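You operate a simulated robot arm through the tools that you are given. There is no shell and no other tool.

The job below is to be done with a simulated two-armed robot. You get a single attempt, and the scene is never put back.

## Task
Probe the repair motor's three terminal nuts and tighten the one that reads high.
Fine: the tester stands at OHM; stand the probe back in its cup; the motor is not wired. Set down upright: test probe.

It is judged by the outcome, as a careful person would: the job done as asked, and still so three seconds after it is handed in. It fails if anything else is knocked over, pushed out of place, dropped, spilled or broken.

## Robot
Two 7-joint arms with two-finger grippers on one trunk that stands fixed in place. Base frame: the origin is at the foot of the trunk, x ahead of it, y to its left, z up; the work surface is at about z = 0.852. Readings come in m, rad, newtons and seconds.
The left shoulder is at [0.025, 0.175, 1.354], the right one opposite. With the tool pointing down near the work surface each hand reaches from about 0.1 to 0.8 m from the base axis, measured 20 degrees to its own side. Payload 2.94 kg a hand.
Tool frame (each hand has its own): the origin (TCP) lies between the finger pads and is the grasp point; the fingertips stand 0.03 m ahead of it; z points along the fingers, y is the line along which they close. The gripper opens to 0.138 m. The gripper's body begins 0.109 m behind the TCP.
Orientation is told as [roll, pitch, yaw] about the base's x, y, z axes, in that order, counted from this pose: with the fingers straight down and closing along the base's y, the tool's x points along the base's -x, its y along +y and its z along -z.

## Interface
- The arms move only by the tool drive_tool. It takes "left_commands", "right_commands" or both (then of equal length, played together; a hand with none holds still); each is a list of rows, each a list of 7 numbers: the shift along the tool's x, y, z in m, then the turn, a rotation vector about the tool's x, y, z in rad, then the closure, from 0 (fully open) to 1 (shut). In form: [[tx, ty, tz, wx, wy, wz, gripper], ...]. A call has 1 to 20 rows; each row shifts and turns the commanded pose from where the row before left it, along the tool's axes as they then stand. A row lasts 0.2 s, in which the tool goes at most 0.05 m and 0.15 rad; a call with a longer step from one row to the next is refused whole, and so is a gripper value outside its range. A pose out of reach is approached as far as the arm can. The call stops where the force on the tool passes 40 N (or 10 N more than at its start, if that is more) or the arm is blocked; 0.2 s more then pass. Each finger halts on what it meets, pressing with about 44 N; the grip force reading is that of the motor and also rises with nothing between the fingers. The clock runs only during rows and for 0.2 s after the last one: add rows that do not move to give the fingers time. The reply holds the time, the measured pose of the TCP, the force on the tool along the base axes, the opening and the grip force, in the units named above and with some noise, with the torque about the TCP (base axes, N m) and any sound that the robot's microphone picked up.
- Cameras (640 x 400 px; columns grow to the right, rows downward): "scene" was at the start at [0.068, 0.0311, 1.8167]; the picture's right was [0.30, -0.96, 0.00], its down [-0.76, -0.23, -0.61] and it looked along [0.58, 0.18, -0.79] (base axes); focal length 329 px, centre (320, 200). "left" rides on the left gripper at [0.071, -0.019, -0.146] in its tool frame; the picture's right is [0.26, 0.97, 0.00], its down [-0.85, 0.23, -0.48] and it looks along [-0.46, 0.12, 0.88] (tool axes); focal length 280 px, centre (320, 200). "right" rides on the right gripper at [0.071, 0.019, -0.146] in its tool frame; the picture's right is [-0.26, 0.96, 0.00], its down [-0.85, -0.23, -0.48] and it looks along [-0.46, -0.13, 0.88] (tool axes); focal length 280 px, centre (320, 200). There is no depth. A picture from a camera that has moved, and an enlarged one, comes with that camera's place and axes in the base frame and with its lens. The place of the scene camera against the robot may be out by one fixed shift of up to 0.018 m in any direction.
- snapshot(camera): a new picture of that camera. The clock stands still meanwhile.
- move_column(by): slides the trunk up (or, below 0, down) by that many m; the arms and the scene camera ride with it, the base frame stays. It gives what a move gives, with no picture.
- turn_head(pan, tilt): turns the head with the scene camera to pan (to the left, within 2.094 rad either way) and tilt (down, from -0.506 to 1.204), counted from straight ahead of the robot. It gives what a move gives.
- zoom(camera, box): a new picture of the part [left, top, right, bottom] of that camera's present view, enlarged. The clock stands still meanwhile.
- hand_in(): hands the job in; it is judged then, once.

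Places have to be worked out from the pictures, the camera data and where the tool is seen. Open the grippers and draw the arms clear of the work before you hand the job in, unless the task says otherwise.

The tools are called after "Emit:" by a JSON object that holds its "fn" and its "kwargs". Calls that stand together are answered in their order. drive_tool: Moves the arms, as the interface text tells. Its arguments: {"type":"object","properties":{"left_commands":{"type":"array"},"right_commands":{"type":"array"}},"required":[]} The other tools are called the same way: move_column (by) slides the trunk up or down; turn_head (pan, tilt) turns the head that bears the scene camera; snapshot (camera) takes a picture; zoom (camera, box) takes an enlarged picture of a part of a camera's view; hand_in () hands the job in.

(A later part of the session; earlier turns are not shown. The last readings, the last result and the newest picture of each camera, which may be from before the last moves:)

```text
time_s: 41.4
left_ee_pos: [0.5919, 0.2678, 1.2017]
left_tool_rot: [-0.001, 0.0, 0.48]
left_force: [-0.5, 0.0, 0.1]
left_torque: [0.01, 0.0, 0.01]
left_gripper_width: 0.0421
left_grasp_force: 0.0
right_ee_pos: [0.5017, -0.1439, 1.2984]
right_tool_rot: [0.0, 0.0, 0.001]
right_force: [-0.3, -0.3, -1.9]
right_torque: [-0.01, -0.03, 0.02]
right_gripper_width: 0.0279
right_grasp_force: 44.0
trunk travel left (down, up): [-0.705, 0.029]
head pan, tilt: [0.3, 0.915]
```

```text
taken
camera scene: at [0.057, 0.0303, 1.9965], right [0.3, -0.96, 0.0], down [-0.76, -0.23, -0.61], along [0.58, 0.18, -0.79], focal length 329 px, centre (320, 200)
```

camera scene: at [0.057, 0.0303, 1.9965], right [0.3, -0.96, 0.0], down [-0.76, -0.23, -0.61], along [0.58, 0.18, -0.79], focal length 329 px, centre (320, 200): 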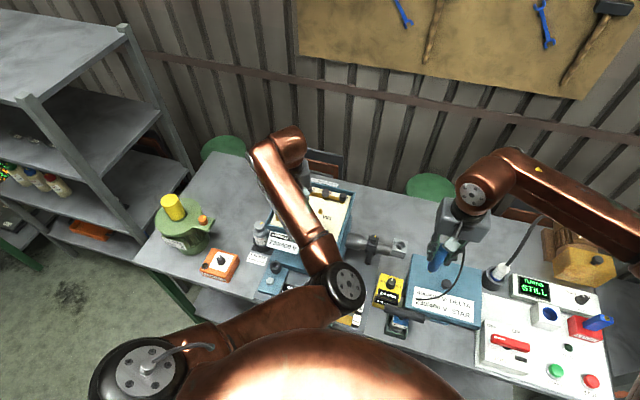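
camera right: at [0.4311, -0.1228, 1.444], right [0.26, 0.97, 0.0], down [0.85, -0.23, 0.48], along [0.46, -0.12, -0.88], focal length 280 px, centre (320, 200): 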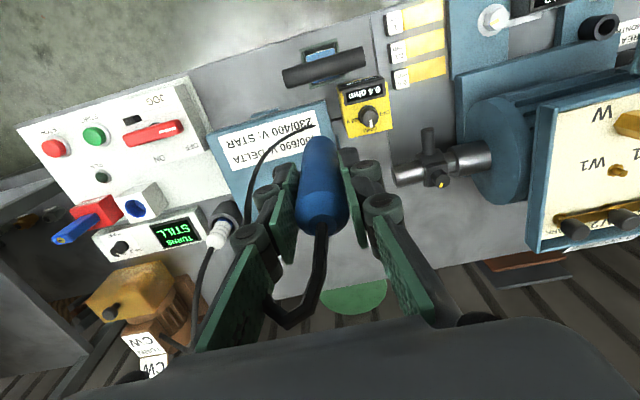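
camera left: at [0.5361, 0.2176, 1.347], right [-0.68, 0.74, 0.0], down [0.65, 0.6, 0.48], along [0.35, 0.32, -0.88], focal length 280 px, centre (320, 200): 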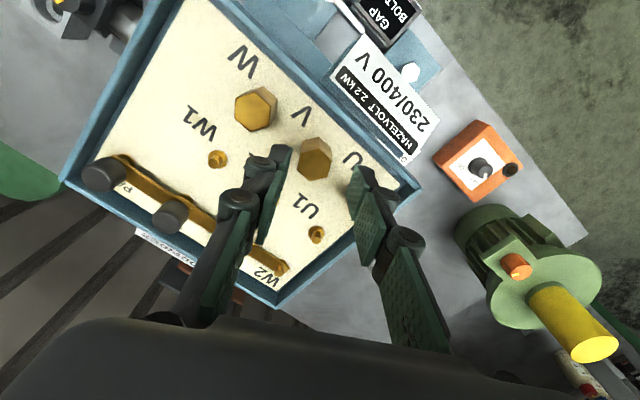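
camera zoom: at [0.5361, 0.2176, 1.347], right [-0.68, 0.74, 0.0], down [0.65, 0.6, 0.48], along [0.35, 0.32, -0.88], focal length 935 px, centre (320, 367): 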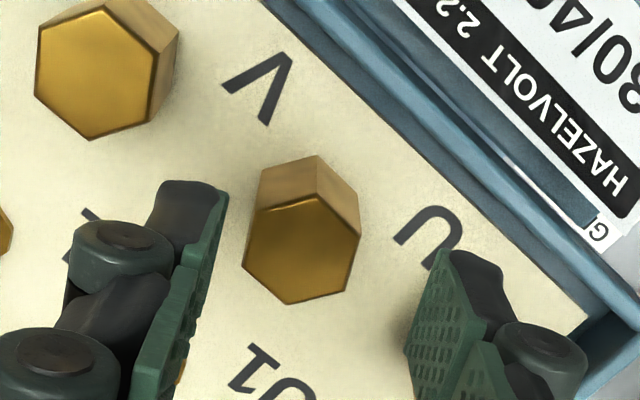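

The fingers straddle V with the nut about 3 mm off centre. I'll correct that and lower to TCP z≈1.168, watching for contact.

Emit:
{"fn": "drive_tool", "kwargs": {"left_commands": [[-0.0018, -0.0032, 0, 0, 0, 0, 0.695], [0, 0, 0.012, 0, 0, 0, 0.695], [0, 0, 0.012, 0, 0, 0, 0.695], [0, 0, 0.008, 0, 0, 0, 0.695], [0, 0, 0, 0, 0, 0, 0.695]]}}

Emit:
{"fn": "zoom", "kwargs": {"camera": "left", "box": [200, 60, 440, 220]}}

Emit:
{"fn": "zoom", "kwargs": {"camera": "right", "box": [440, 60, 640, 260]}}

Emit:
{"fn": "zoom", "kwargs": {"camera": "scene", "box": [250, 160, 370, 260]}}

```text
time_s: 42.6
left_ee_pos: [0.5969, 0.2653, 1.1687]
left_tool_rot: [0.0, 0.0, 0.481]
left_force: [-0.8, 0.4, -0.3]
left_torque: [0.0, 0.0, -0.02]
left_gripper_width: 0.0423
left_grasp_force: 0.1
right_ee_pos: [0.5017, -0.1427, 1.2984]
right_tool_rot: [0.002, -0.001, 0.001]
right_force: [-0.3, -0.5, -1.2]
right_torque: [-0.03, -0.01, 0.0]
right_gripper_width: 0.0277
right_grasp_force: 44.5
trunk travel left (down, up): [-0.705, 0.029]
head pan, tilt: [0.3, 0.915]
```

```text
2.50 times, centred on (320, 140) of left
camera zoom: at [0.5412, 0.2158, 1.3151], right [-0.68, 0.73, 0.0], down [0.65, 0.6, 0.48], along [0.35, 0.32, -0.88], focal length 701 px, centre (320, 350)
```

zoom: 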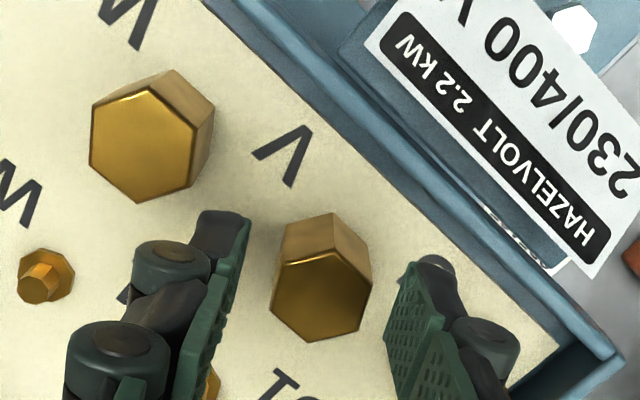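

```text
2.00 times, centred on (540, 160) of right
camera zoom: at [0.4306, -0.1241, 1.444], right [0.26, 0.97, 0.0], down [0.85, -0.23, 0.48], along [0.46, -0.12, -0.88], focal length 561 px, centre (-120, 280)
```

zoom: 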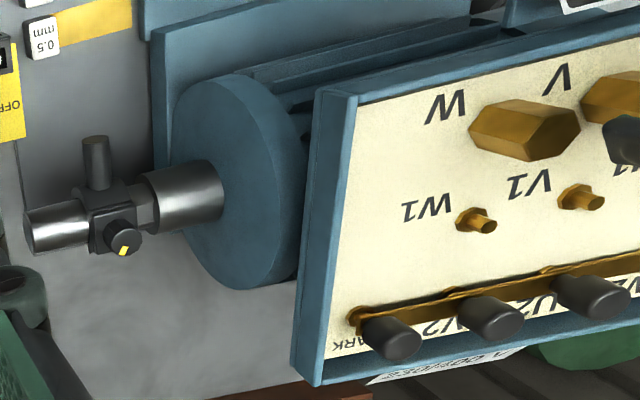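

```text
4.00 times, centred on (310, 210) of scene
camera zoom: at [0.0573, 0.0306, 1.9965], right [0.3, -0.96, 0.0], down [-0.76, -0.23, -0.61], along [0.58, 0.18, -0.79], focal length 1318 px, centre (360, 160)
```

zoom: 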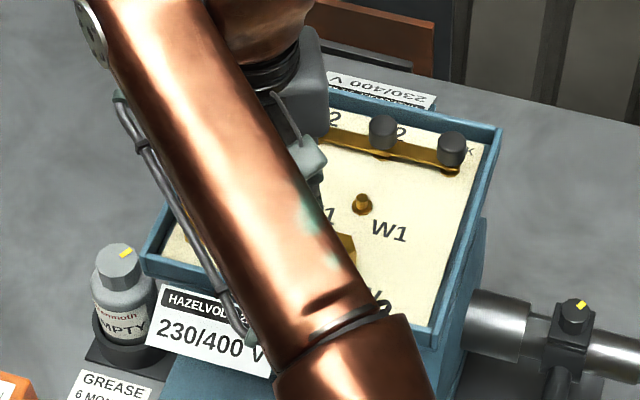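

The nut is centred between the pads and the tips are about 15 mm below its top. I'll lower 6 mm more and close on the flats.

Emit:
{"fn": "drive_tool", "kwargs": {"left_commands": [[0, 0, 0.003, 0, 0, 0, 0.695], [0, 0, 0.003, 0, 0, 0, 0.695], [0, 0, 0, 0, 0, 0, 0.8], [0, 0, 0, 0, 0, 0, 0.9], [0, 0, 0, 0, 0, 0, 0.9], [0, 0, 0, 0, 0, 0, 0.9]]}}

Emit:
{"fn": "zoom", "kwargs": {"camera": "left", "box": [200, 60, 440, 220]}}

```text
time_s: 44.0
left_ee_pos: [0.5961, 0.2671, 1.1636]
left_tool_rot: [0.001, -0.001, 0.482]
left_force: [-3.7, 6.4, -1.0]
left_torque: [0.43, -0.1, 0.04]
left_gripper_width: 0.0258
left_grasp_force: 44.9
right_ee_pos: [0.5015, -0.1419, 1.2988]
right_tool_rot: [-0.001, -0.002, 0.003]
right_force: [-0.2, 0.1, -1.6]
right_torque: [0.03, -0.01, 0.02]
right_gripper_width: 0.0276
right_grasp_force: 43.8
trunk travel left (down, up): [-0.705, 0.029]
head pan, tilt: [0.3, 0.915]
```

```text
2.50 times, centred on (320, 140) of left
camera zoom: at [0.5404, 0.2171, 1.309], right [-0.68, 0.73, 0.0], down [0.65, 0.6, 0.48], along [0.35, 0.32, -0.88], focal length 701 px, centre (320, 350)
```

zoom: 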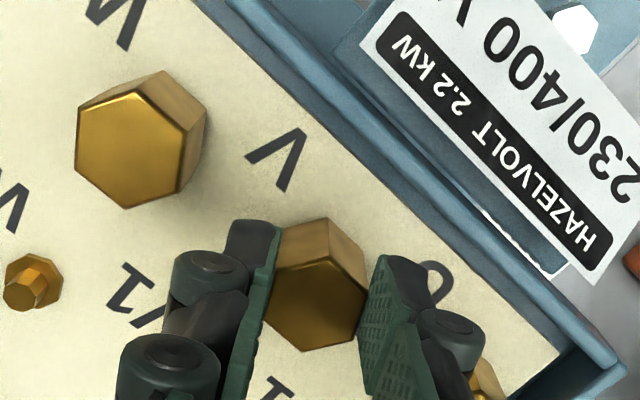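

The nut is gripped on its flats (26 mm), with a slight side load. I'll ease 1 mm along the closing axis and start turning clockwise (seen from above), watching the torque.

Emit:
{"fn": "drive_tool", "kwargs": {"left_commands": [[0, 0.001, 0, 0, 0, 0, 0.95], [0, 0, 0, 0, 0, 0.06, 0.95], [0, 0, 0, 0, 0, 0.06, 0.95], [0, 0, 0, 0, 0, 0.06, 0.95], [0, 0, 0, 0, 0, 0, 0.95]]}}

Emit:
{"fn": "zoom", "kwargs": {"camera": "left", "box": [200, 60, 440, 220]}}

```text
time_s: 45.2
left_ee_pos: [0.5951, 0.2688, 1.1625]
left_tool_rot: [0.001, 0.002, 0.3]
left_force: [-6.5, 7.3, -10.7]
left_torque: [0.52, -0.82, 0.03]
left_gripper_width: 0.0257
left_grasp_force: 45.6
right_ee_pos: [0.5018, -0.1414, 1.2985]
right_tool_rot: [-0.001, 0.0, 0.002]
right_force: [0.2, 0.2, -1.5]
right_torque: [0.01, 0.0, -0.06]
right_gripper_width: 0.0279
right_grasp_force: 44.6
trunk travel left (down, up): [-0.705, 0.029]
head pan, tilt: [0.3, 0.915]
```

```text
2.50 times, centred on (320, 140) of left
camera zoom: at [0.5322, 0.2288, 1.3092], right [-0.54, 0.84, 0.0], down [0.74, 0.47, 0.47], along [0.4, 0.25, -0.88], focal length 701 px, centre (320, 350)
```

zoom: 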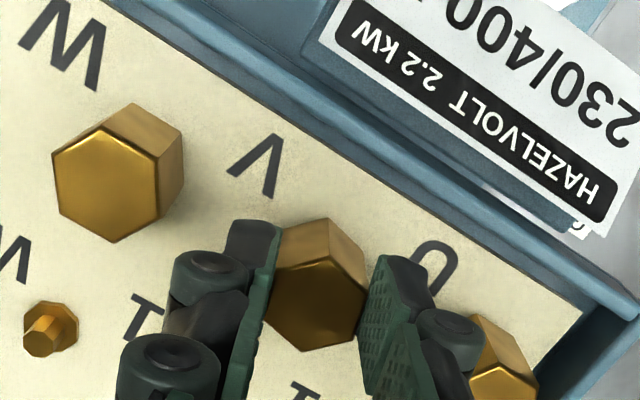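

The nut turns with the fingers, with a sideways load and a downward pull. I'll shift 2 mm along the closing axis to relieve the load and see how the force responds.

Emit:
{"fn": "drive_tool", "kwargs": {"left_commands": [[0.001, 0.002, 0.0005, 0, 0, 0, 0.95], [0, 0, 0, 0, 0, 0, 0.95]]}}

```text
time_s: 45.8
left_ee_pos: [0.5964, 0.2694, 1.1631]
left_tool_rot: [-0.001, 0.002, 0.299]
left_force: [-2.1, 4.1, -6.8]
left_torque: [-0.32, 1.28, 0.02]
left_gripper_width: 0.0255
left_grasp_force: 44.8
right_ee_pos: [0.5026, -0.1428, 1.2989]
right_tool_rot: [0.0, -0.002, 0.003]
right_force: [0.3, 0.7, -0.3]
right_torque: [0.03, 0.0, 0.04]
right_gripper_width: 0.0278
right_grasp_force: 44.0
trunk travel left (down, up): [-0.705, 0.029]
head pan, tilt: [0.3, 0.915]
```

Loads dropped. I'll continue clockwise in small steps.

Emit:
{"fn": "drive_tool", "kwargs": {"left_commands": [[0, 0.001, 0.0002, 0, 0, 0.07, 0.95], [0, 0, 0.0002, 0, 0, 0.07, 0.95], [0, 0, 0.0002, 0, 0, 0.07, 0.95], [0, 0, 0.0002, 0, 0, 0.07, 0.95], [0, 0, 0, 0, 0, 0, 0.95]]}}

Emit:
{"fn": "zoom", "kwargs": {"camera": "left", "box": [200, 60, 440, 220]}}

```text
time_s: 47.0
left_ee_pos: [0.5955, 0.2708, 1.1633]
left_tool_rot: [0.003, -0.002, 0.019]
left_force: [2.6, 2.3, 1.6]
left_torque: [0.06, 0.68, 0.0]
left_gripper_width: 0.0258
left_grasp_force: 45.1
right_ee_pos: [0.5013, -0.1425, 1.2993]
right_tool_rot: [0.001, 0.0, 0.002]
right_force: [0.1, -0.5, -1.9]
right_torque: [0.05, 0.0, 0.0]
right_gripper_width: 0.0278
right_grasp_force: 44.0
trunk travel left (down, up): [-0.705, 0.029]
head pan, tilt: [0.3, 0.915]
```

```text
2.50 times, centred on (320, 140) of left
camera zoom: at [0.5229, 0.2487, 1.3089], right [-0.28, 0.96, 0.0], down [0.84, 0.25, 0.48], along [0.46, 0.13, -0.88], focal length 701 px, centre (320, 350)
```

zoom: 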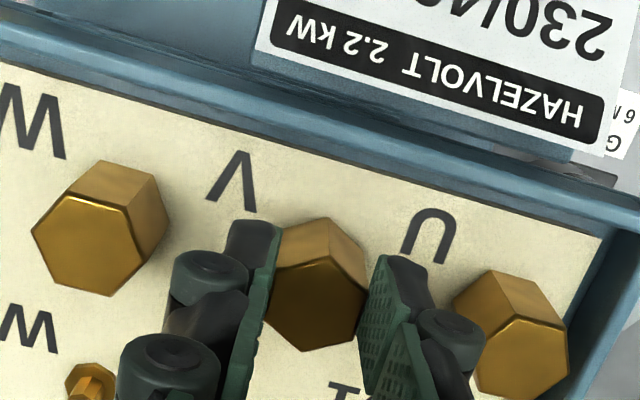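

Turned about 26° with little torque so far, and the nut follows well. Continuing clockwise.

Emit:
{"fn": "drive_tool", "kwargs": {"left_commands": [[0, 0, 0.0, 0, 0, 0.07, 0.95], [0, 0, 0.0, 0, 0, 0.07, 0.95], [0, 0, 0.0, 0, 0, 0.07, 0.95], [0, 0, 0.0, 0, 0, 0.07, 0.95], [0, 0, 0, 0, 0, 0.07, 0.95], [0, 0, 0, 0, 0, 0.07, 0.95], [0, 0, 0, 0, 0, 0, 0.95]]}}

Emit:
{"fn": "zoom", "kwargs": {"camera": "left", "box": [200, 60, 440, 220]}}

```text
time_s: 48.6
left_ee_pos: [0.596, 0.2725, 1.1636]
left_tool_rot: [0.005, 0.0, -0.401]
left_force: [8.2, 13.8, 13.7]
left_torque: [0.58, 0.07, 0.08]
left_gripper_width: 0.0251
left_grasp_force: 44.6
right_ee_pos: [0.501, -0.1415, 1.2995]
right_tool_rot: [0.0, -0.002, 0.002]
right_force: [1.7, -0.1, -0.5]
right_torque: [-0.03, -0.01, -0.02]
right_gripper_width: 0.0274
right_grasp_force: 43.7
trunk travel left (down, up): [-0.705, 0.029]
head pan, tilt: [0.3, 0.915]
```

```text
2.50 times, centred on (320, 140) of left
camera zoom: at [0.5208, 0.2812, 1.3089], right [0.13, 0.99, 0.0], down [0.87, -0.12, 0.48], along [0.47, -0.06, -0.88], focal length 701 px, centre (320, 350)
```

zoom: 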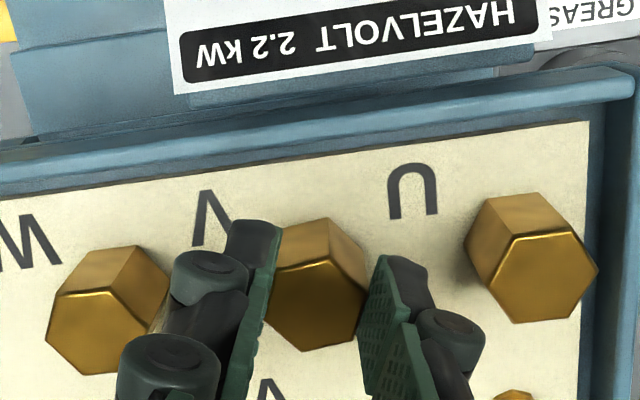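

Turned 50° in total with small torque, but the sideways load has grown to about 16 N along the closing axis. I'll relieve it by shifting +2.5 mm there and 0.5 mm up.

Emit:
{"fn": "drive_tool", "kwargs": {"left_commands": [[0, 0.0025, -0.0005, 0, 0, 0, 0.95], [0, 0, 0, 0, 0, 0, 0.95]]}}

```text
time_s: 49.2
left_ee_pos: [0.595, 0.2731, 1.1637]
left_tool_rot: [0.0, -0.001, -0.401]
left_force: [7.2, 10.7, 11.9]
left_torque: [-0.07, -1.25, 0.06]
left_gripper_width: 0.0257
left_grasp_force: 45.1
right_ee_pos: [0.5004, -0.1429, 1.2989]
right_tool_rot: [-0.002, -0.002, 0.003]
right_force: [0.5, -0.2, -1.6]
right_torque: [0.0, -0.02, -0.02]
right_gripper_width: 0.0278
right_grasp_force: 43.7
trunk travel left (down, up): [-0.705, 0.029]
head pan, tilt: [0.3, 0.915]
```

Still some upward and side load from my own offset; I'll relieve (up 1 mm, +1.5 mm along the closing axis) and keep turning.

Emit:
{"fn": "drive_tool", "kwargs": {"left_commands": [[0, 0.0015, -0.001, 0, 0, 0, 0.95], [0, 0, 0, 0, 0, 0.06, 0.95], [0, 0, 0, 0, 0, 0.06, 0.95], [0, 0, 0, 0, 0, 0.06, 0.95], [0, 0, 0, 0, 0, 0, 0.95]]}}

Emit:
{"fn": "zoom", "kwargs": {"camera": "left", "box": [200, 60, 440, 220]}}

```text
time_s: 50.4
left_ee_pos: [0.5958, 0.2735, 1.1631]
left_tool_rot: [0.0, 0.003, -0.581]
left_force: [5.8, 2.6, 2.8]
left_torque: [0.1, -0.1, 0.96]
left_gripper_width: 0.0261
left_grasp_force: 44.9
right_ee_pos: [0.5019, -0.1427, 1.298]
right_tool_rot: [0.002, -0.002, 0.0]
right_force: [-0.9, 0.1, -1.4]
right_torque: [-0.01, 0.03, 0.0]
right_gripper_width: 0.0279
right_grasp_force: 44.0
trunk travel left (down, up): [-0.705, 0.029]
head pan, tilt: [0.3, 0.915]
```

```text
2.50 times, centred on (320, 140) of left
camera zoom: at [0.5246, 0.2957, 1.3091], right [0.31, 0.95, 0.0], down [0.84, -0.27, 0.47], along [0.45, -0.15, -0.88], focal length 701 px, centre (320, 350)
```

zoom: 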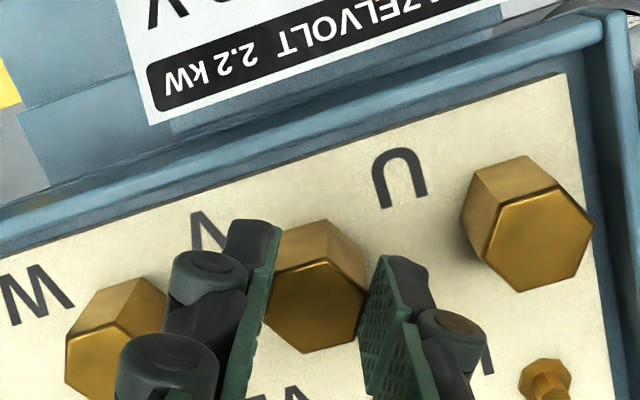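

Torque about z has jumped to about 1 N·m after roughly 60° of turn: the nut is seating. I'll apply a little more to confirm it is tight.

Emit:
{"fn": "drive_tool", "kwargs": {"left_commands": [[0, 0, 0, 0, 0, 0.05, 0.95], [0, 0, 0, 0, 0, 0.05, 0.95], [0, 0, 0, 0, 0, 0, 0.95]]}}

Emit:
{"fn": "zoom", "kwargs": {"camera": "left", "box": [200, 60, 440, 220]}}

```text
time_s: 51.2
left_ee_pos: [0.5954, 0.275, 1.1631]
left_tool_rot: [-0.002, 0.002, -0.679]
left_force: [-2.9, 6.1, -0.3]
left_torque: [0.25, 0.34, 0.88]
left_gripper_width: 0.0271
left_grasp_force: 45.4
right_ee_pos: [0.5018, -0.1416, 1.2996]
right_tool_rot: [0.0, -0.002, -0.001]
right_force: [0.2, 0.5, -0.8]
right_torque: [0.02, -0.01, 0.01]
right_gripper_width: 0.0278
right_grasp_force: 44.1
trunk travel left (down, up): [-0.705, 0.029]
head pan, tilt: [0.3, 0.915]
```

```text
2.50 times, centred on (320, 140) of left
camera zoom: at [0.5267, 0.3037, 1.3092], right [0.4, 0.92, 0.0], down [0.81, -0.35, 0.47], along [0.43, -0.19, -0.88], focal length 701 px, centre (320, 350)
```

zoom: 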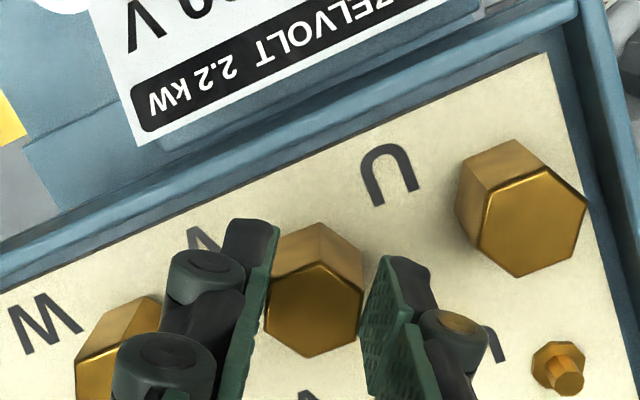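

The jaws are now slipping round the nut (width grew to 27 mm) at about 0.9 N·m: the nut has reached its stop, so it's tight. I'll open slightly and lift straight up, then move the left hand away.

Emit:
{"fn": "drive_tool", "kwargs": {"left_commands": [[0, 0, 0, 0, 0, 0, 0.72], [0, 0, 0, 0, 0, 0, 0.695], [0, 0, 0, 0, 0, 0, 0.695], [0, 0, -0.02, 0, 0, 0, 0.695], [0, 0, -0.03, 0, 0, 0, 0.695], [0, 0, -0.04, 0, 0, 0, 0.695], [0, 0, -0.04, 0, 0, -0.14, 0.695], [0, 0, 0, 0, 0, 0, 0.695]]}}

Emit:
{"fn": "snapshot", "kwargs": {"camera": "left"}}

Emit:
{"fn": "zoom", "kwargs": {"camera": "left", "box": [220, 50, 420, 190]}}

```text
time_s: 53.0
left_ee_pos: [0.5946, 0.2738, 1.291]
left_tool_rot: [-0.001, -0.001, -0.539]
left_force: [1.2, 0.1, -0.6]
left_torque: [-0.02, -0.02, 0.01]
left_gripper_width: 0.0422
left_grasp_force: 0.0
right_ee_pos: [0.5019, -0.1424, 1.2989]
right_tool_rot: [0.001, -0.002, 0.001]
right_force: [1.0, 1.1, -0.7]
right_torque: [-0.02, 0.03, 0.02]
right_gripper_width: 0.0277
right_grasp_force: 43.5
trunk travel left (down, up): [-0.705, 0.029]
head pan, tilt: [0.3, 0.915]
```

```text
taken
camera left: at [0.5222, 0.2919, 1.4382], right [0.27, 0.96, 0.0], down [0.85, -0.24, 0.48], along [0.46, -0.13, -0.88], focal length 280 px, centre (320, 200)
```

left: 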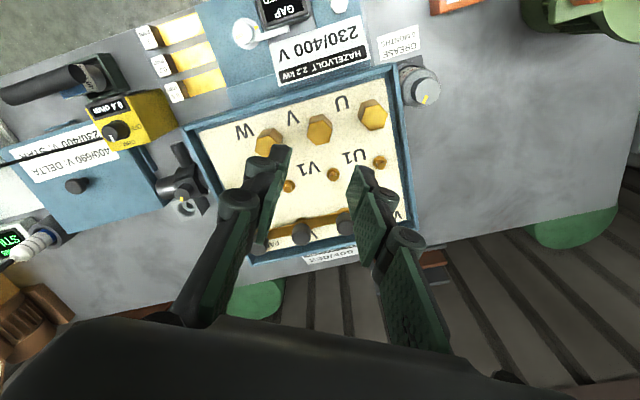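

```text
2.86 times, centred on (320, 120) of left
camera zoom: at [0.5222, 0.2919, 1.4382], right [0.27, 0.96, 0.0], down [0.85, -0.24, 0.48], along [0.46, -0.13, -0.88], focal length 801 px, centre (320, 429)
```

zoom: 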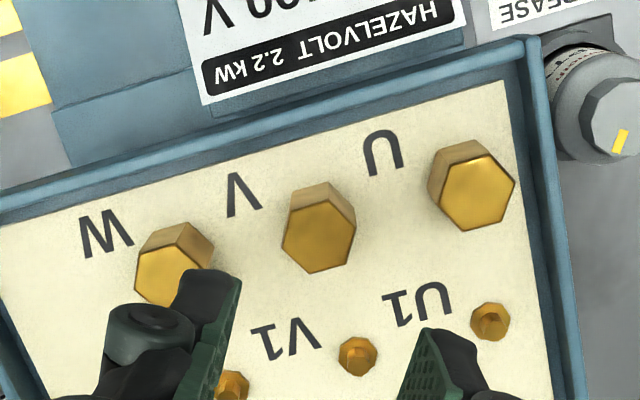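

All nuts are undisturbed otherwise. I'll straighten the left hand and park it well out to the left, to re-probe V with the right.

Emit:
{"fn": "drive_tool", "kwargs": {"left_commands": [[0, 0, -0.02, 0, 0, -0.135, 0.695], [0, 0, -0.02, 0, 0, -0.135, 0.695], [0, 0, -0.02, 0, 0, -0.135, 0.695], [0, 0, -0.02, 0, 0, -0.134, 0.695], [0.014, 0.04, -0.02, 0, 0, 0, 0.4], [0.014, 0.04, -0.02, 0, 0, 0, 0.2], [0.014, 0.04, -0.02, 0, 0, 0, 0], [0.014, 0.04, -0.02, 0, 0, 0, 0], [0.014, 0.04, -0.02, 0, 0, 0, 0], [0.014, 0.04, -0.02, 0, 0, 0, 0], [0.014, 0.04, -0.02, 0, 0, 0, 0], [0.014, 0.04, -0.02, 0, 0, 0, 0], [0.014, 0.04, -0.02, 0, 0, 0, 0], [0.014, 0.04, -0.02, 0, 0, 0, 0], [0, 0, 0, 0, 0, 0, 0]]}}

Emit:
{"fn": "snapshot", "kwargs": {"camera": "scene"}}

```text
time_s: 56.2
left_ee_pos: [0.4576, 0.6729, 1.575]
left_tool_rot: [0.001, 0.0, -0.002]
left_force: [0.8, 0.3, 0.2]
left_torque: [0.03, 0.0, -0.01]
left_gripper_width: 0.138
left_grasp_force: 0.0
right_ee_pos: [0.502, -0.1431, 1.2993]
right_tool_rot: [0.001, 0.0, 0.001]
right_force: [0.1, -0.2, -1.2]
right_torque: [0.03, 0.05, -0.02]
right_gripper_width: 0.0276
right_grasp_force: 43.9
trunk travel left (down, up): [-0.705, 0.029]
head pan, tilt: [0.3, 0.915]
```

```text
taken
camera scene: at [0.0585, 0.0303, 1.9964], right [0.3, -0.96, 0.0], down [-0.76, -0.23, -0.61], along [0.58, 0.18, -0.79], focal length 329 px, centre (320, 200)
```

scene: 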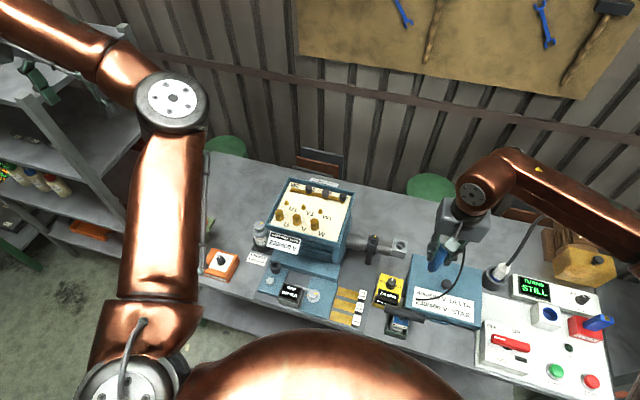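

Next the right hand returns to the V contact pose I recorded before, tilted 0.15 rad, stopping about 3 cm above it.

Emit:
{"fn": "drive_tool", "kwargs": {"right_commands": [[0, 0.04, 0, 0, 0, 0, 0.9], [0, 0.04, 0, 0, 0, 0, 0.9], [0, 0.04, 0, 0, 0, 0, 0.9], [0, 0.04, 0, 0, 0, 0, 0.9], [0, 0.04, 0, 0, 0, 0, 0.9], [0, 0.04, 0, 0, 0, 0, 0.9], [0, 0.04, 0, 0, 0, 0, 0.9], [0, 0.04, 0, 0, 0, 0, 0.9], [0, 0.04, 0, 0, 0, 0, 0.9], [0, 0, 0, -0.0495, -0.056, 0, 0.9], [0, 0, 0, -0.0495, -0.056, 0, 0.9], [-0.0265, 0.0117, 0.0103, 0, 0, 0, 0.9], [-0.0265, 0.0117, 0.0103, 0, 0, 0, 0.9], [-0.0265, 0.0117, 0.0103, 0, 0, 0, 0.9], [0, 0, 0, 0, 0, 0, 0.9]]}}

Emit:
{"fn": "zoom", "kwargs": {"camera": "scene", "box": [250, 160, 370, 260]}}

Emit:
{"fn": "zoom", "kwargs": {"camera": "left", "box": [0, 40, 210, 180]}}

```text
time_s: 59.4
left_ee_pos: [0.457, 0.6751, 1.5747]
left_tool_rot: [0.0, -0.001, -0.002]
left_force: [-0.5, -0.6, 0.6]
left_torque: [0.0, 0.01, -0.02]
left_gripper_width: 0.1381
left_grasp_force: 0.1
right_ee_pos: [0.5846, 0.2574, 1.2846]
right_tool_rot: [0.1, -0.113, -0.004]
right_force: [-0.9, 0.1, -1.1]
right_torque: [-0.01, -0.03, 0.04]
right_gripper_width: 0.0278
right_grasp_force: 44.1
trunk travel left (down, up): [-0.705, 0.029]
head pan, tilt: [0.3, 0.915]
```

```text
4.00 times, centred on (310, 210) of scene
camera zoom: at [0.0576, 0.033, 1.9965], right [0.3, -0.96, 0.0], down [-0.76, -0.24, -0.61], along [0.58, 0.18, -0.79], focal length 1318 px, centre (360, 160)
```

zoom: 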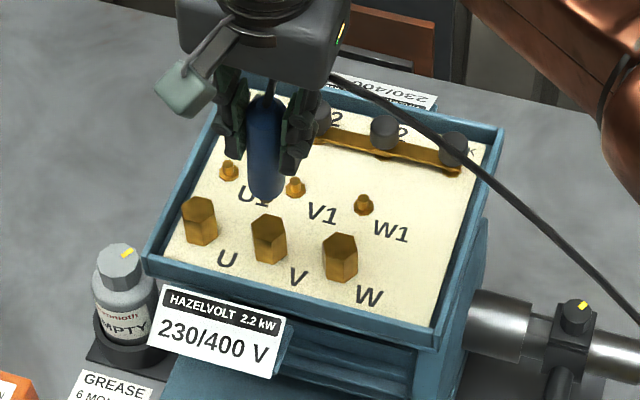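

```text
2.86 times, centred on (105, 110) of left
camera zoom: at [0.3849, 0.6549, 1.7207], right [-0.26, 0.97, 0.0], down [0.85, 0.23, 0.48], along [0.46, 0.12, -0.88], focal length 801 px, centre (934, 457)
```

zoom: 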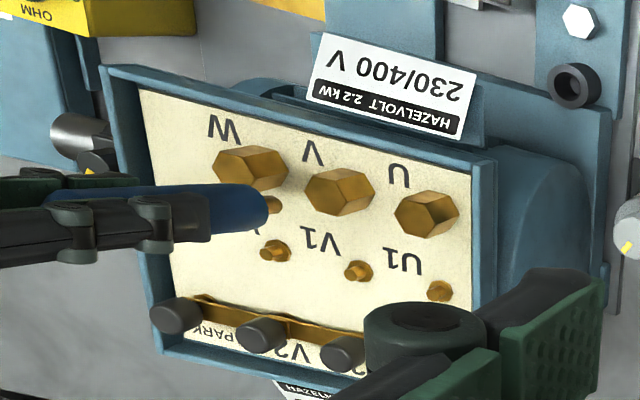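

On line above V. I'll descend 2.8 cm, then finish in millimetre steps.

Emit:
{"fn": "drive_tool", "kwargs": {"right_commands": [[0.0003, -0.001, 0.01, 0, 0, 0, 0.9], [0.0003, -0.001, 0.01, 0, 0, 0, 0.9], [0.0003, -0.0008, 0.008, 0, 0, 0, 0.9], [0, 0, 0.002, 0, 0, 0, 0.9], [0, 0, 0, 0, 0, 0, 0.9]]}}

Emit:
{"fn": "zoom", "kwargs": {"camera": "scene", "box": [350, 250, 440, 340]}}

Emit:
{"fn": "zoom", "kwargs": {"camera": "left", "box": [60, 70, 150, 130]}}

```text
time_s: 60.6
left_ee_pos: [0.458, 0.6734, 1.5749]
left_tool_rot: [0.001, 0.0, -0.001]
left_force: [0.3, 0.6, 0.2]
left_torque: [0.02, -0.01, 0.0]
left_gripper_width: 0.1381
left_grasp_force: 0.1
right_ee_pos: [0.5878, 0.2567, 1.2559]
right_tool_rot: [0.098, -0.114, -0.006]
right_force: [-0.4, 0.7, -0.9]
right_torque: [0.0, 0.01, -0.01]
right_gripper_width: 0.0277
right_grasp_force: 43.9
trunk travel left (down, up): [-0.705, 0.029]
head pan, tilt: [0.3, 0.915]
```

```text
4.44 times, centred on (395, 295) of scene
camera zoom: at [0.0578, 0.0329, 1.9965], right [0.3, -0.96, 0.0], down [-0.76, -0.24, -0.61], along [0.58, 0.18, -0.79], focal length 1464 px, centre (-13, -222)
```

zoom: 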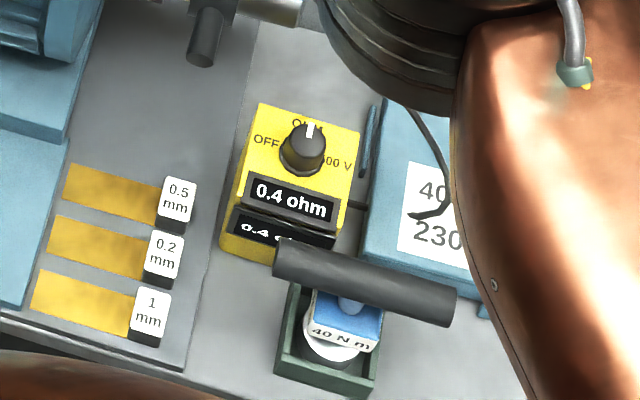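

```text
6.67 times, centred on (105, 100) of left
camera zoom: at [0.385, 0.6548, 1.7207], right [-0.26, 0.97, 0.0], down [0.85, 0.23, 0.48], along [0.46, 0.12, -0.88], focal length 1869 px, centre (1753, 867)
```

zoom: 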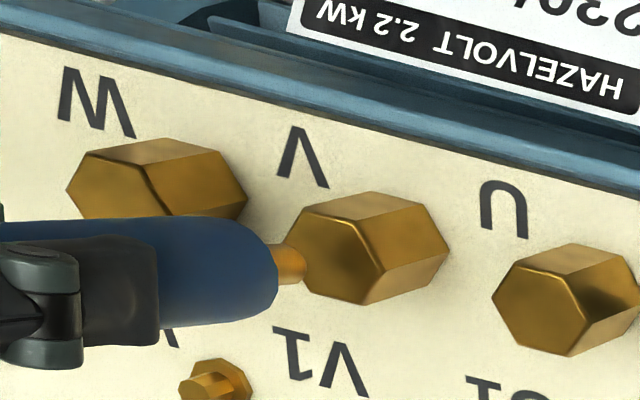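

The display 0.4 could be U's held value, so I need sure contact. I'll lower in 1.5 mm steps until the force shows light contact.

Emit:
{"fn": "drive_tool", "kwargs": {"right_commands": [[0.0002, -0.0001, 0.0015, 0, 0, 0, 0.9], [0.0002, -0.0001, 0.0015, 0, 0, 0, 0.9], [0.0001, -0.0001, 0.001, 0, 0, 0, 0.9], [0, 0, 0, 0, 0, 0, 0.9]]}}

Emit:
{"fn": "zoom", "kwargs": {"camera": "scene", "box": [350, 250, 440, 340]}}

Emit:
{"fn": "zoom", "kwargs": {"camera": "left", "box": [60, 70, 150, 130]}}

```text
time_s: 61.6
left_ee_pos: [0.4576, 0.674, 1.5746]
left_tool_rot: [-0.002, -0.001, -0.002]
left_force: [0.1, -0.1, -0.3]
left_torque: [-0.01, 0.02, 0.01]
left_gripper_width: 0.1379
left_grasp_force: 0.0
right_ee_pos: [0.5851, 0.2578, 1.2496]
right_tool_rot: [0.1, -0.113, -0.007]
right_force: [0.9, 0.8, -1.5]
right_torque: [-0.01, 0.0, 0.0]
right_gripper_width: 0.0276
right_grasp_force: 44.3
trunk travel left (down, up): [-0.705, 0.029]
head pan, tilt: [0.3, 0.915]
```

```text
4.44 times, centred on (395, 295) of scene
camera zoom: at [0.0577, 0.0328, 1.9965], right [0.3, -0.96, 0.0], down [-0.76, -0.24, -0.61], along [0.58, 0.18, -0.79], focal length 1464 px, centre (-13, -222)
```

zoom: 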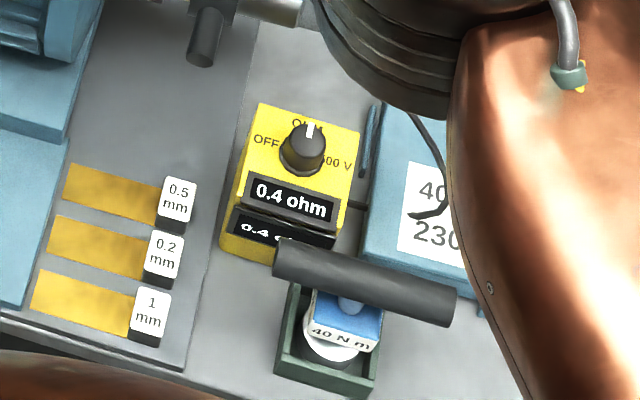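

```text
6.67 times, centred on (105, 100) of left
camera zoom: at [0.385, 0.6547, 1.7207], right [-0.26, 0.97, 0.0], down [0.85, 0.23, 0.48], along [0.46, 0.12, -0.88], focal length 1869 px, centre (1753, 867)
```

zoom: 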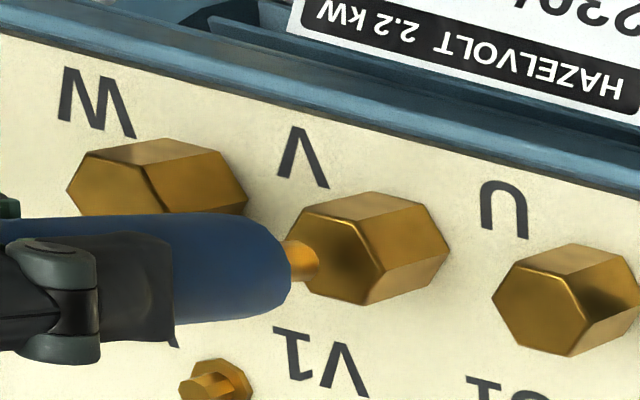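

The tip is at the face but force remains free-hanging. I'll continue 1 mm at a time for two more steps.

Emit:
{"fn": "drive_tool", "kwargs": {"right_commands": [[0.0001, -0.0001, 0.001, 0, 0, 0, 0.9], [0.0001, -0.0001, 0.001, 0, 0, 0, 0.9], [0, 0, 0, 0, 0, 0, 0.9]]}}

Emit:
{"fn": "drive_tool", "kwargs": {"right_commands": [[0.0001, -0.0001, 0.001, 0, 0, 0, 0.9], [0, 0, 0, 0, 0, 0, 0.9]]}}

Emit:
{"fn": "zoom", "kwargs": {"camera": "scene", "box": [350, 250, 440, 340]}}

Emit:
{"fn": "zoom", "kwargs": {"camera": "left", "box": [60, 70, 150, 130]}}

```text
time_s: 62.4
left_ee_pos: [0.458, 0.6744, 1.5759]
left_tool_rot: [0.0, 0.0, -0.002]
left_force: [0.1, 0.7, 0.1]
left_torque: [-0.02, 0.02, 0.0]
left_gripper_width: 0.138
left_grasp_force: 0.2
right_ee_pos: [0.5858, 0.258, 1.2489]
right_tool_rot: [0.099, -0.115, -0.005]
right_force: [0.1, 0.0, -2.0]
right_torque: [-0.01, 0.02, 0.01]
right_gripper_width: 0.0278
right_grasp_force: 44.1
trunk travel left (down, up): [-0.705, 0.029]
head pan, tilt: [0.3, 0.915]
```

```text
time_s: 63.0
left_ee_pos: [0.4569, 0.6747, 1.5752]
left_tool_rot: [0.0, 0.0, -0.003]
left_force: [0.8, -0.1, -1.1]
left_torque: [0.04, -0.03, -0.03]
left_gripper_width: 0.138
left_grasp_force: 0.2
right_ee_pos: [0.5862, 0.2588, 1.2464]
right_tool_rot: [0.1, -0.114, -0.005]
right_force: [0.3, 0.0, -1.5]
right_torque: [-0.04, 0.01, -0.03]
right_gripper_width: 0.0278
right_grasp_force: 43.5
trunk travel left (down, up): [-0.705, 0.029]
head pan, tilt: [0.3, 0.915]
```

```text
4.44 times, centred on (395, 295) of scene
camera zoom: at [0.0578, 0.0328, 1.9965], right [0.3, -0.96, 0.0], down [-0.76, -0.24, -0.61], along [0.58, 0.18, -0.79], focal length 1464 px, centre (-13, -222)
```

zoom: 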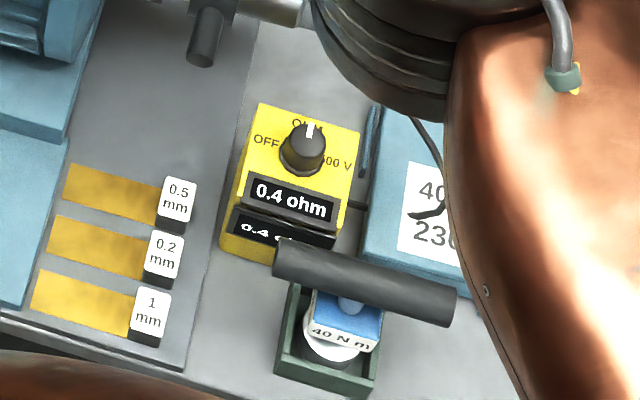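

```text
6.67 times, centred on (105, 100) of left
camera zoom: at [0.385, 0.6547, 1.7207], right [-0.26, 0.97, 0.0], down [0.85, 0.23, 0.48], along [0.46, 0.12, -0.88], focal length 1869 px, centre (1753, 867)
```

zoom: 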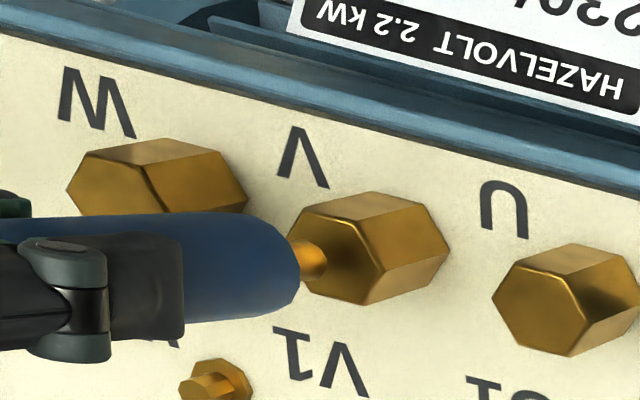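

The tip is 6 mm lower than where V previously gave 6.5 ohm, and the reading is 0.4. I'll do one more light 2 mm step to verify true contact.

Emit:
{"fn": "drive_tool", "kwargs": {"right_commands": [[0.0001, -0.0001, 0.001, 0, 0, 0, 0.9], [0.0001, -0.0001, 0.001, 0, 0, 0, 0.9], [0, 0, 0, 0, 0, 0, 0.9]]}}

Emit:
{"fn": "zoom", "kwargs": {"camera": "scene", "box": [350, 250, 440, 340]}}

```text
time_s: 63.8
left_ee_pos: [0.4579, 0.6745, 1.5744]
left_tool_rot: [-0.001, 0.001, -0.002]
left_force: [-0.2, 0.3, 0.3]
left_torque: [0.02, 0.0, 0.02]
left_gripper_width: 0.1379
left_grasp_force: 0.0
right_ee_pos: [0.5863, 0.2595, 1.2444]
right_tool_rot: [0.1, -0.112, -0.005]
right_force: [-0.5, -0.9, -1.3]
right_torque: [-0.01, 0.01, -0.03]
right_gripper_width: 0.0275
right_grasp_force: 44.7
trunk travel left (down, up): [-0.705, 0.029]
head pan, tilt: [0.3, 0.915]
```

```text
4.44 times, centred on (395, 295) of scene
camera zoom: at [0.0577, 0.0328, 1.9965], right [0.3, -0.96, 0.0], down [-0.76, -0.24, -0.61], along [0.58, 0.18, -0.79], focal length 1464 px, centre (-13, -222)
```

zoom: 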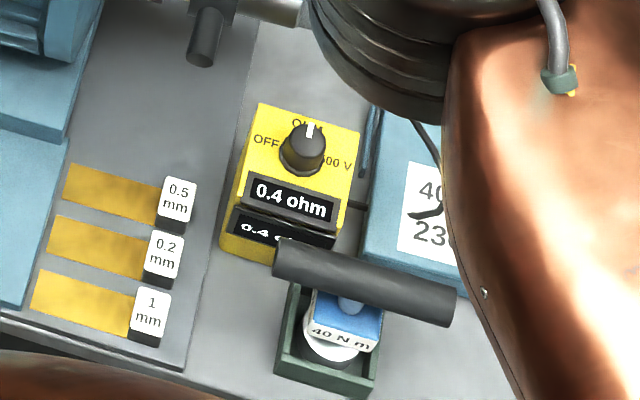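

V now reads 0.4 ohm, the same as U and W: the tightening worked. I'll lift the probe, straighten it, and carry it back towards the cup.

Emit:
{"fn": "drive_tool", "kwargs": {"right_commands": [[-0.0034, 0.003, -0.03, 0, 0, 0, 0.9], [-0.0034, 0.003, -0.03, 0, 0, 0, 0.9], [0, -0.02, 0, 0.0495, 0.056, 0, 0.9], [0, -0.02, 0, 0.0495, 0.056, 0, 0.9], [0, -0.038, 0, 0, 0, 0, 0.9], [0, -0.038, 0, 0, 0, 0, 0.9], [0, -0.038, 0, 0, 0, 0, 0.9], [0, -0.038, 0, 0, 0, 0, 0.9], [0, -0.038, 0, 0, 0, 0, 0.9], [0, -0.038, 0, 0, 0, 0, 0.9], [0, -0.038, 0, 0, 0, 0, 0.9], [0, -0.036, 0, 0, 0, 0, 0.9], [0, 0, 0, 0, 0, 0, 0.9]]}}

Emit:
{"fn": "move_column", "kwargs": {"by": -0.2}}

Emit:
{"fn": "snapshot", "kwargs": {"camera": "scene"}}

Emit:
{"fn": "snapshot", "kwargs": {"camera": "left"}}

```text
time_s: 66.6
left_ee_pos: [0.458, 0.6756, 1.5738]
left_tool_rot: [-0.001, 0.002, -0.001]
left_force: [0.3, -0.1, -0.5]
left_torque: [-0.01, -0.03, 0.01]
left_gripper_width: 0.138
left_grasp_force: 0.1
right_ee_pos: [0.5876, -0.0825, 1.3026]
right_tool_rot: [-0.001, -0.002, 0.001]
right_force: [0.0, -0.3, -1.0]
right_torque: [-0.04, 0.04, 0.01]
right_gripper_width: 0.0278
right_grasp_force: 44.1
trunk travel left (down, up): [-0.705, 0.029]
head pan, tilt: [0.3, 0.915]
```

```text
time_s: 68.8
left_ee_pos: [0.4558, 0.6726, 1.3733]
left_tool_rot: [-0.001, -0.001, -0.002]
left_force: [0.2, 0.9, -0.5]
left_torque: [0.03, 0.0, -0.01]
left_gripper_width: 0.1381
left_grasp_force: 0.1
right_ee_pos: [0.5863, -0.0843, 1.1043]
right_tool_rot: [0.001, -0.002, 0.001]
right_force: [-0.4, -0.6, -1.5]
right_torque: [0.0, -0.03, 0.0]
right_gripper_width: 0.0279
right_grasp_force: 44.2
trunk travel left (down, up): [-0.505, 0.229]
head pan, tilt: [0.3, 0.915]
```

```text
taken
camera scene: at [0.0712, 0.0315, 1.7969], right [0.3, -0.96, 0.0], down [-0.76, -0.23, -0.61], along [0.58, 0.18, -0.79], focal length 329 px, centre (320, 200)
```

scene: 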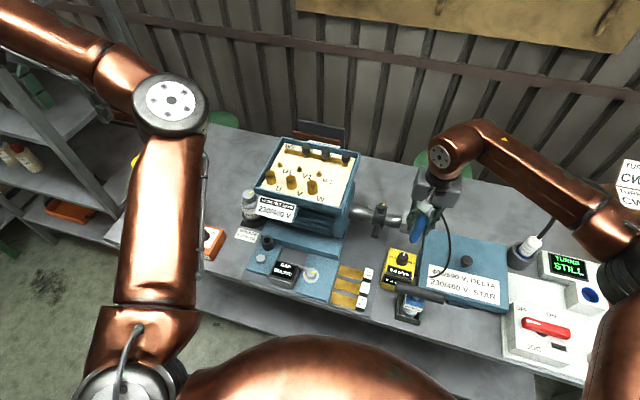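

```text
taken
camera left: at [0.3838, 0.6538, 1.5202], right [-0.26, 0.97, 0.0], down [0.85, 0.23, 0.48], along [0.46, 0.12, -0.88], focal length 280 px, centre (320, 200)
```

left: 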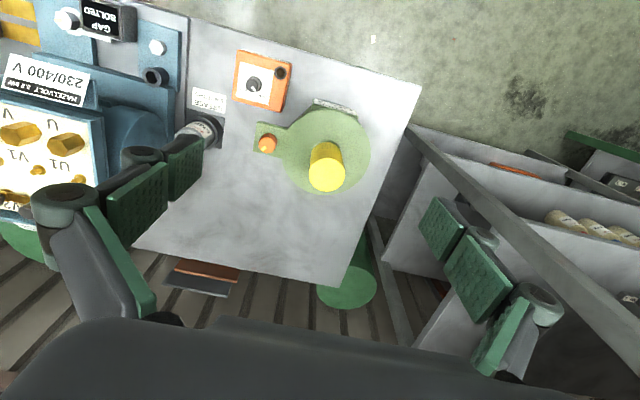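

The tester sits beneath the hand here, so I'll move forward over the cup at this height first, then lower the trunk 7 cm and check alignment.

Emit:
{"fn": "drive_tool", "kwargs": {"right_commands": [[-0.0325, 0.0002, 0, 0, 0, 0, 0.9], [-0.0325, 0.0002, 0, 0, 0, 0, 0.9], [-0.0325, 0.0002, 0, 0, 0, 0, 0.9], [-0.0325, 0.0002, 0, 0, 0, 0, 0.9], [-0.032, 0, 0, 0, 0, 0, 0.9], [0, 0, 0, 0, 0, 0, 0.9]]}}

Emit:
{"fn": "move_column", "kwargs": {"by": -0.06}}

Emit:
{"fn": "snapshot", "kwargs": {"camera": "right"}}

Emit:
{"fn": "zoom", "kwargs": {"camera": "scene", "box": [370, 140, 480, 250]}}

```text
time_s: 70.2
left_ee_pos: [0.4575, 0.6726, 1.3736]
left_tool_rot: [0.0, -0.001, -0.003]
left_force: [-0.2, -0.5, 0.0]
left_torque: [0.01, -0.05, 0.0]
left_gripper_width: 0.1381
left_grasp_force: 0.1
right_ee_pos: [0.7486, -0.0837, 1.1036]
right_tool_rot: [0.003, -0.002, 0.002]
right_force: [-0.3, -0.1, -1.5]
right_torque: [0.05, 0.03, 0.03]
right_gripper_width: 0.0277
right_grasp_force: 44.3
trunk travel left (down, up): [-0.505, 0.229]
head pan, tilt: [0.3, 0.915]
```

```text
time_s: 71.2
left_ee_pos: [0.4576, 0.6733, 1.3133]
left_tool_rot: [0.0, 0.001, -0.002]
left_force: [0.1, 0.2, -0.3]
left_torque: [-0.02, -0.02, 0.05]
left_gripper_width: 0.1379
left_grasp_force: 0.1
right_ee_pos: [0.7479, -0.0821, 1.0424]
right_tool_rot: [0.001, -0.002, 0.004]
right_force: [-0.7, -0.3, -0.9]
right_torque: [-0.03, 0.0, 0.01]
right_gripper_width: 0.0276
right_grasp_force: 44.2
trunk travel left (down, up): [-0.445, 0.289]
head pan, tilt: [0.3, 0.915]
```

```text
taken
camera right: at [0.6774, -0.0634, 1.1884], right [0.26, 0.97, 0.0], down [0.85, -0.23, 0.48], along [0.46, -0.12, -0.88], focal length 280 px, centre (320, 200)
```

right: 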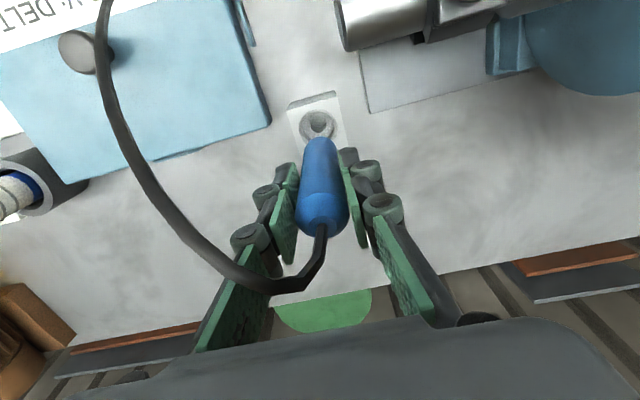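

```text
3.64 times, centred on (425, 195) of scene
camera zoom: at [0.0856, 0.0321, 1.737], right [0.3, -0.96, 0.0], down [-0.76, -0.23, -0.61], along [0.58, 0.18, -0.79], focal length 1198 px, centre (-62, 218)
```

zoom: 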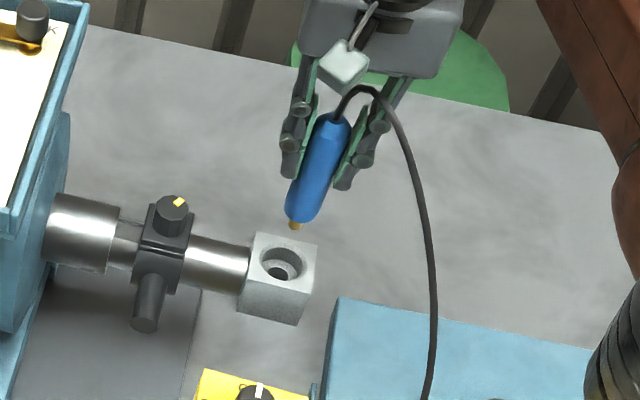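

The cup is visible just ahead of the probe. I'll zoom to measure the hole against where the tool axis should meet the rim plane (predicted near column 320, row 130).

Emit:
{"fn": "zoom", "kwargs": {"camera": "right", "box": [280, 85, 360, 150]}}

Emit:
{"fn": "zoom", "kwargs": {"camera": "scene", "box": [400, 150, 470, 230]}}

```text
6.15 times, centred on (320, 118) of right
camera zoom: at [0.6774, -0.0634, 1.1884], right [0.26, 0.97, 0.0], down [0.85, -0.23, 0.48], along [0.46, -0.12, -0.88], focal length 1726 px, centre (320, 708)
```

zoom: 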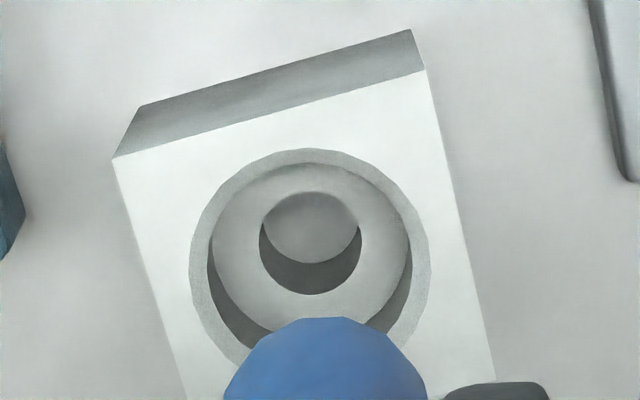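

```text
5.00 times, centred on (435, 190) of scene
camera zoom: at [0.0856, 0.0321, 1.737], right [0.3, -0.96, 0.0], down [-0.76, -0.23, -0.61], along [0.58, 0.18, -0.79], focal length 1647 px, centre (-255, 250)
```

zoom: 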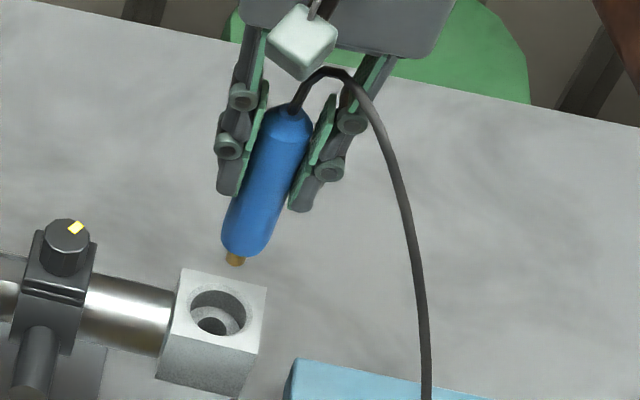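

The hole centre measures about 1.5 mm to -y of the tool axis, and x matches. I'll shift 1.5 mm and lower until the tip is just inside the cup.

Emit:
{"fn": "drive_tool", "kwargs": {"right_commands": [[0, -0.0015, 0, 0, 0, 0, 0.9], [0, 0, 0.015, 0, 0, 0, 0.9], [0, 0, 0.015, 0, 0, 0, 0.9], [0, 0, 0.01, 0, 0, 0, 0.9], [0, 0, 0.01, 0, 0, 0, 0.9], [0, 0, 0, 0, 0, 0, 0.9]]}}

Emit:
{"fn": "zoom", "kwargs": {"camera": "right", "box": [270, 90, 370, 170]}}

Emit:
{"fn": "zoom", "kwargs": {"camera": "scene", "box": [390, 160, 460, 240]}}

```text
time_s: 72.6
left_ee_pos: [0.4562, 0.6749, 1.313]
left_tool_rot: [0.002, 0.001, -0.003]
left_force: [0.0, 0.0, 0.1]
left_torque: [0.03, -0.02, 0.01]
left_gripper_width: 0.1382
left_grasp_force: 0.1
right_ee_pos: [0.7473, -0.0843, 0.9928]
right_tool_rot: [-0.001, -0.002, 0.001]
right_force: [0.0, -0.2, -2.1]
right_torque: [0.0, -0.01, 0.0]
right_gripper_width: 0.0278
right_grasp_force: 43.7
trunk travel left (down, up): [-0.445, 0.289]
head pan, tilt: [0.3, 0.915]
```

```text
5.00 times, centred on (320, 130) of right
camera zoom: at [0.6771, -0.0643, 1.1377], right [0.26, 0.97, 0.0], down [0.85, -0.23, 0.48], along [0.46, -0.12, -0.88], focal length 1402 px, centre (320, 550)
```

zoom: 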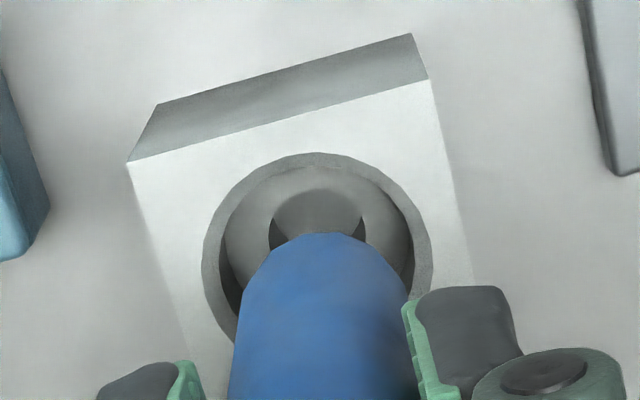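

```text
5.00 times, centred on (425, 200) of scene
camera zoom: at [0.0859, 0.032, 1.7369], right [0.3, -0.96, 0.0], down [-0.76, -0.23, -0.61], along [0.58, 0.18, -0.79], focal length 1647 px, centre (-205, 200)
```

zoom: 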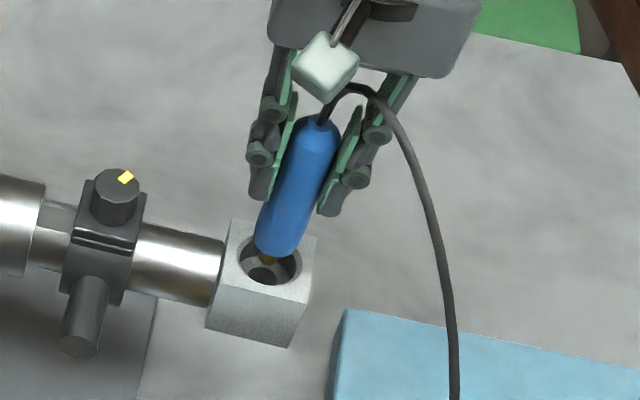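

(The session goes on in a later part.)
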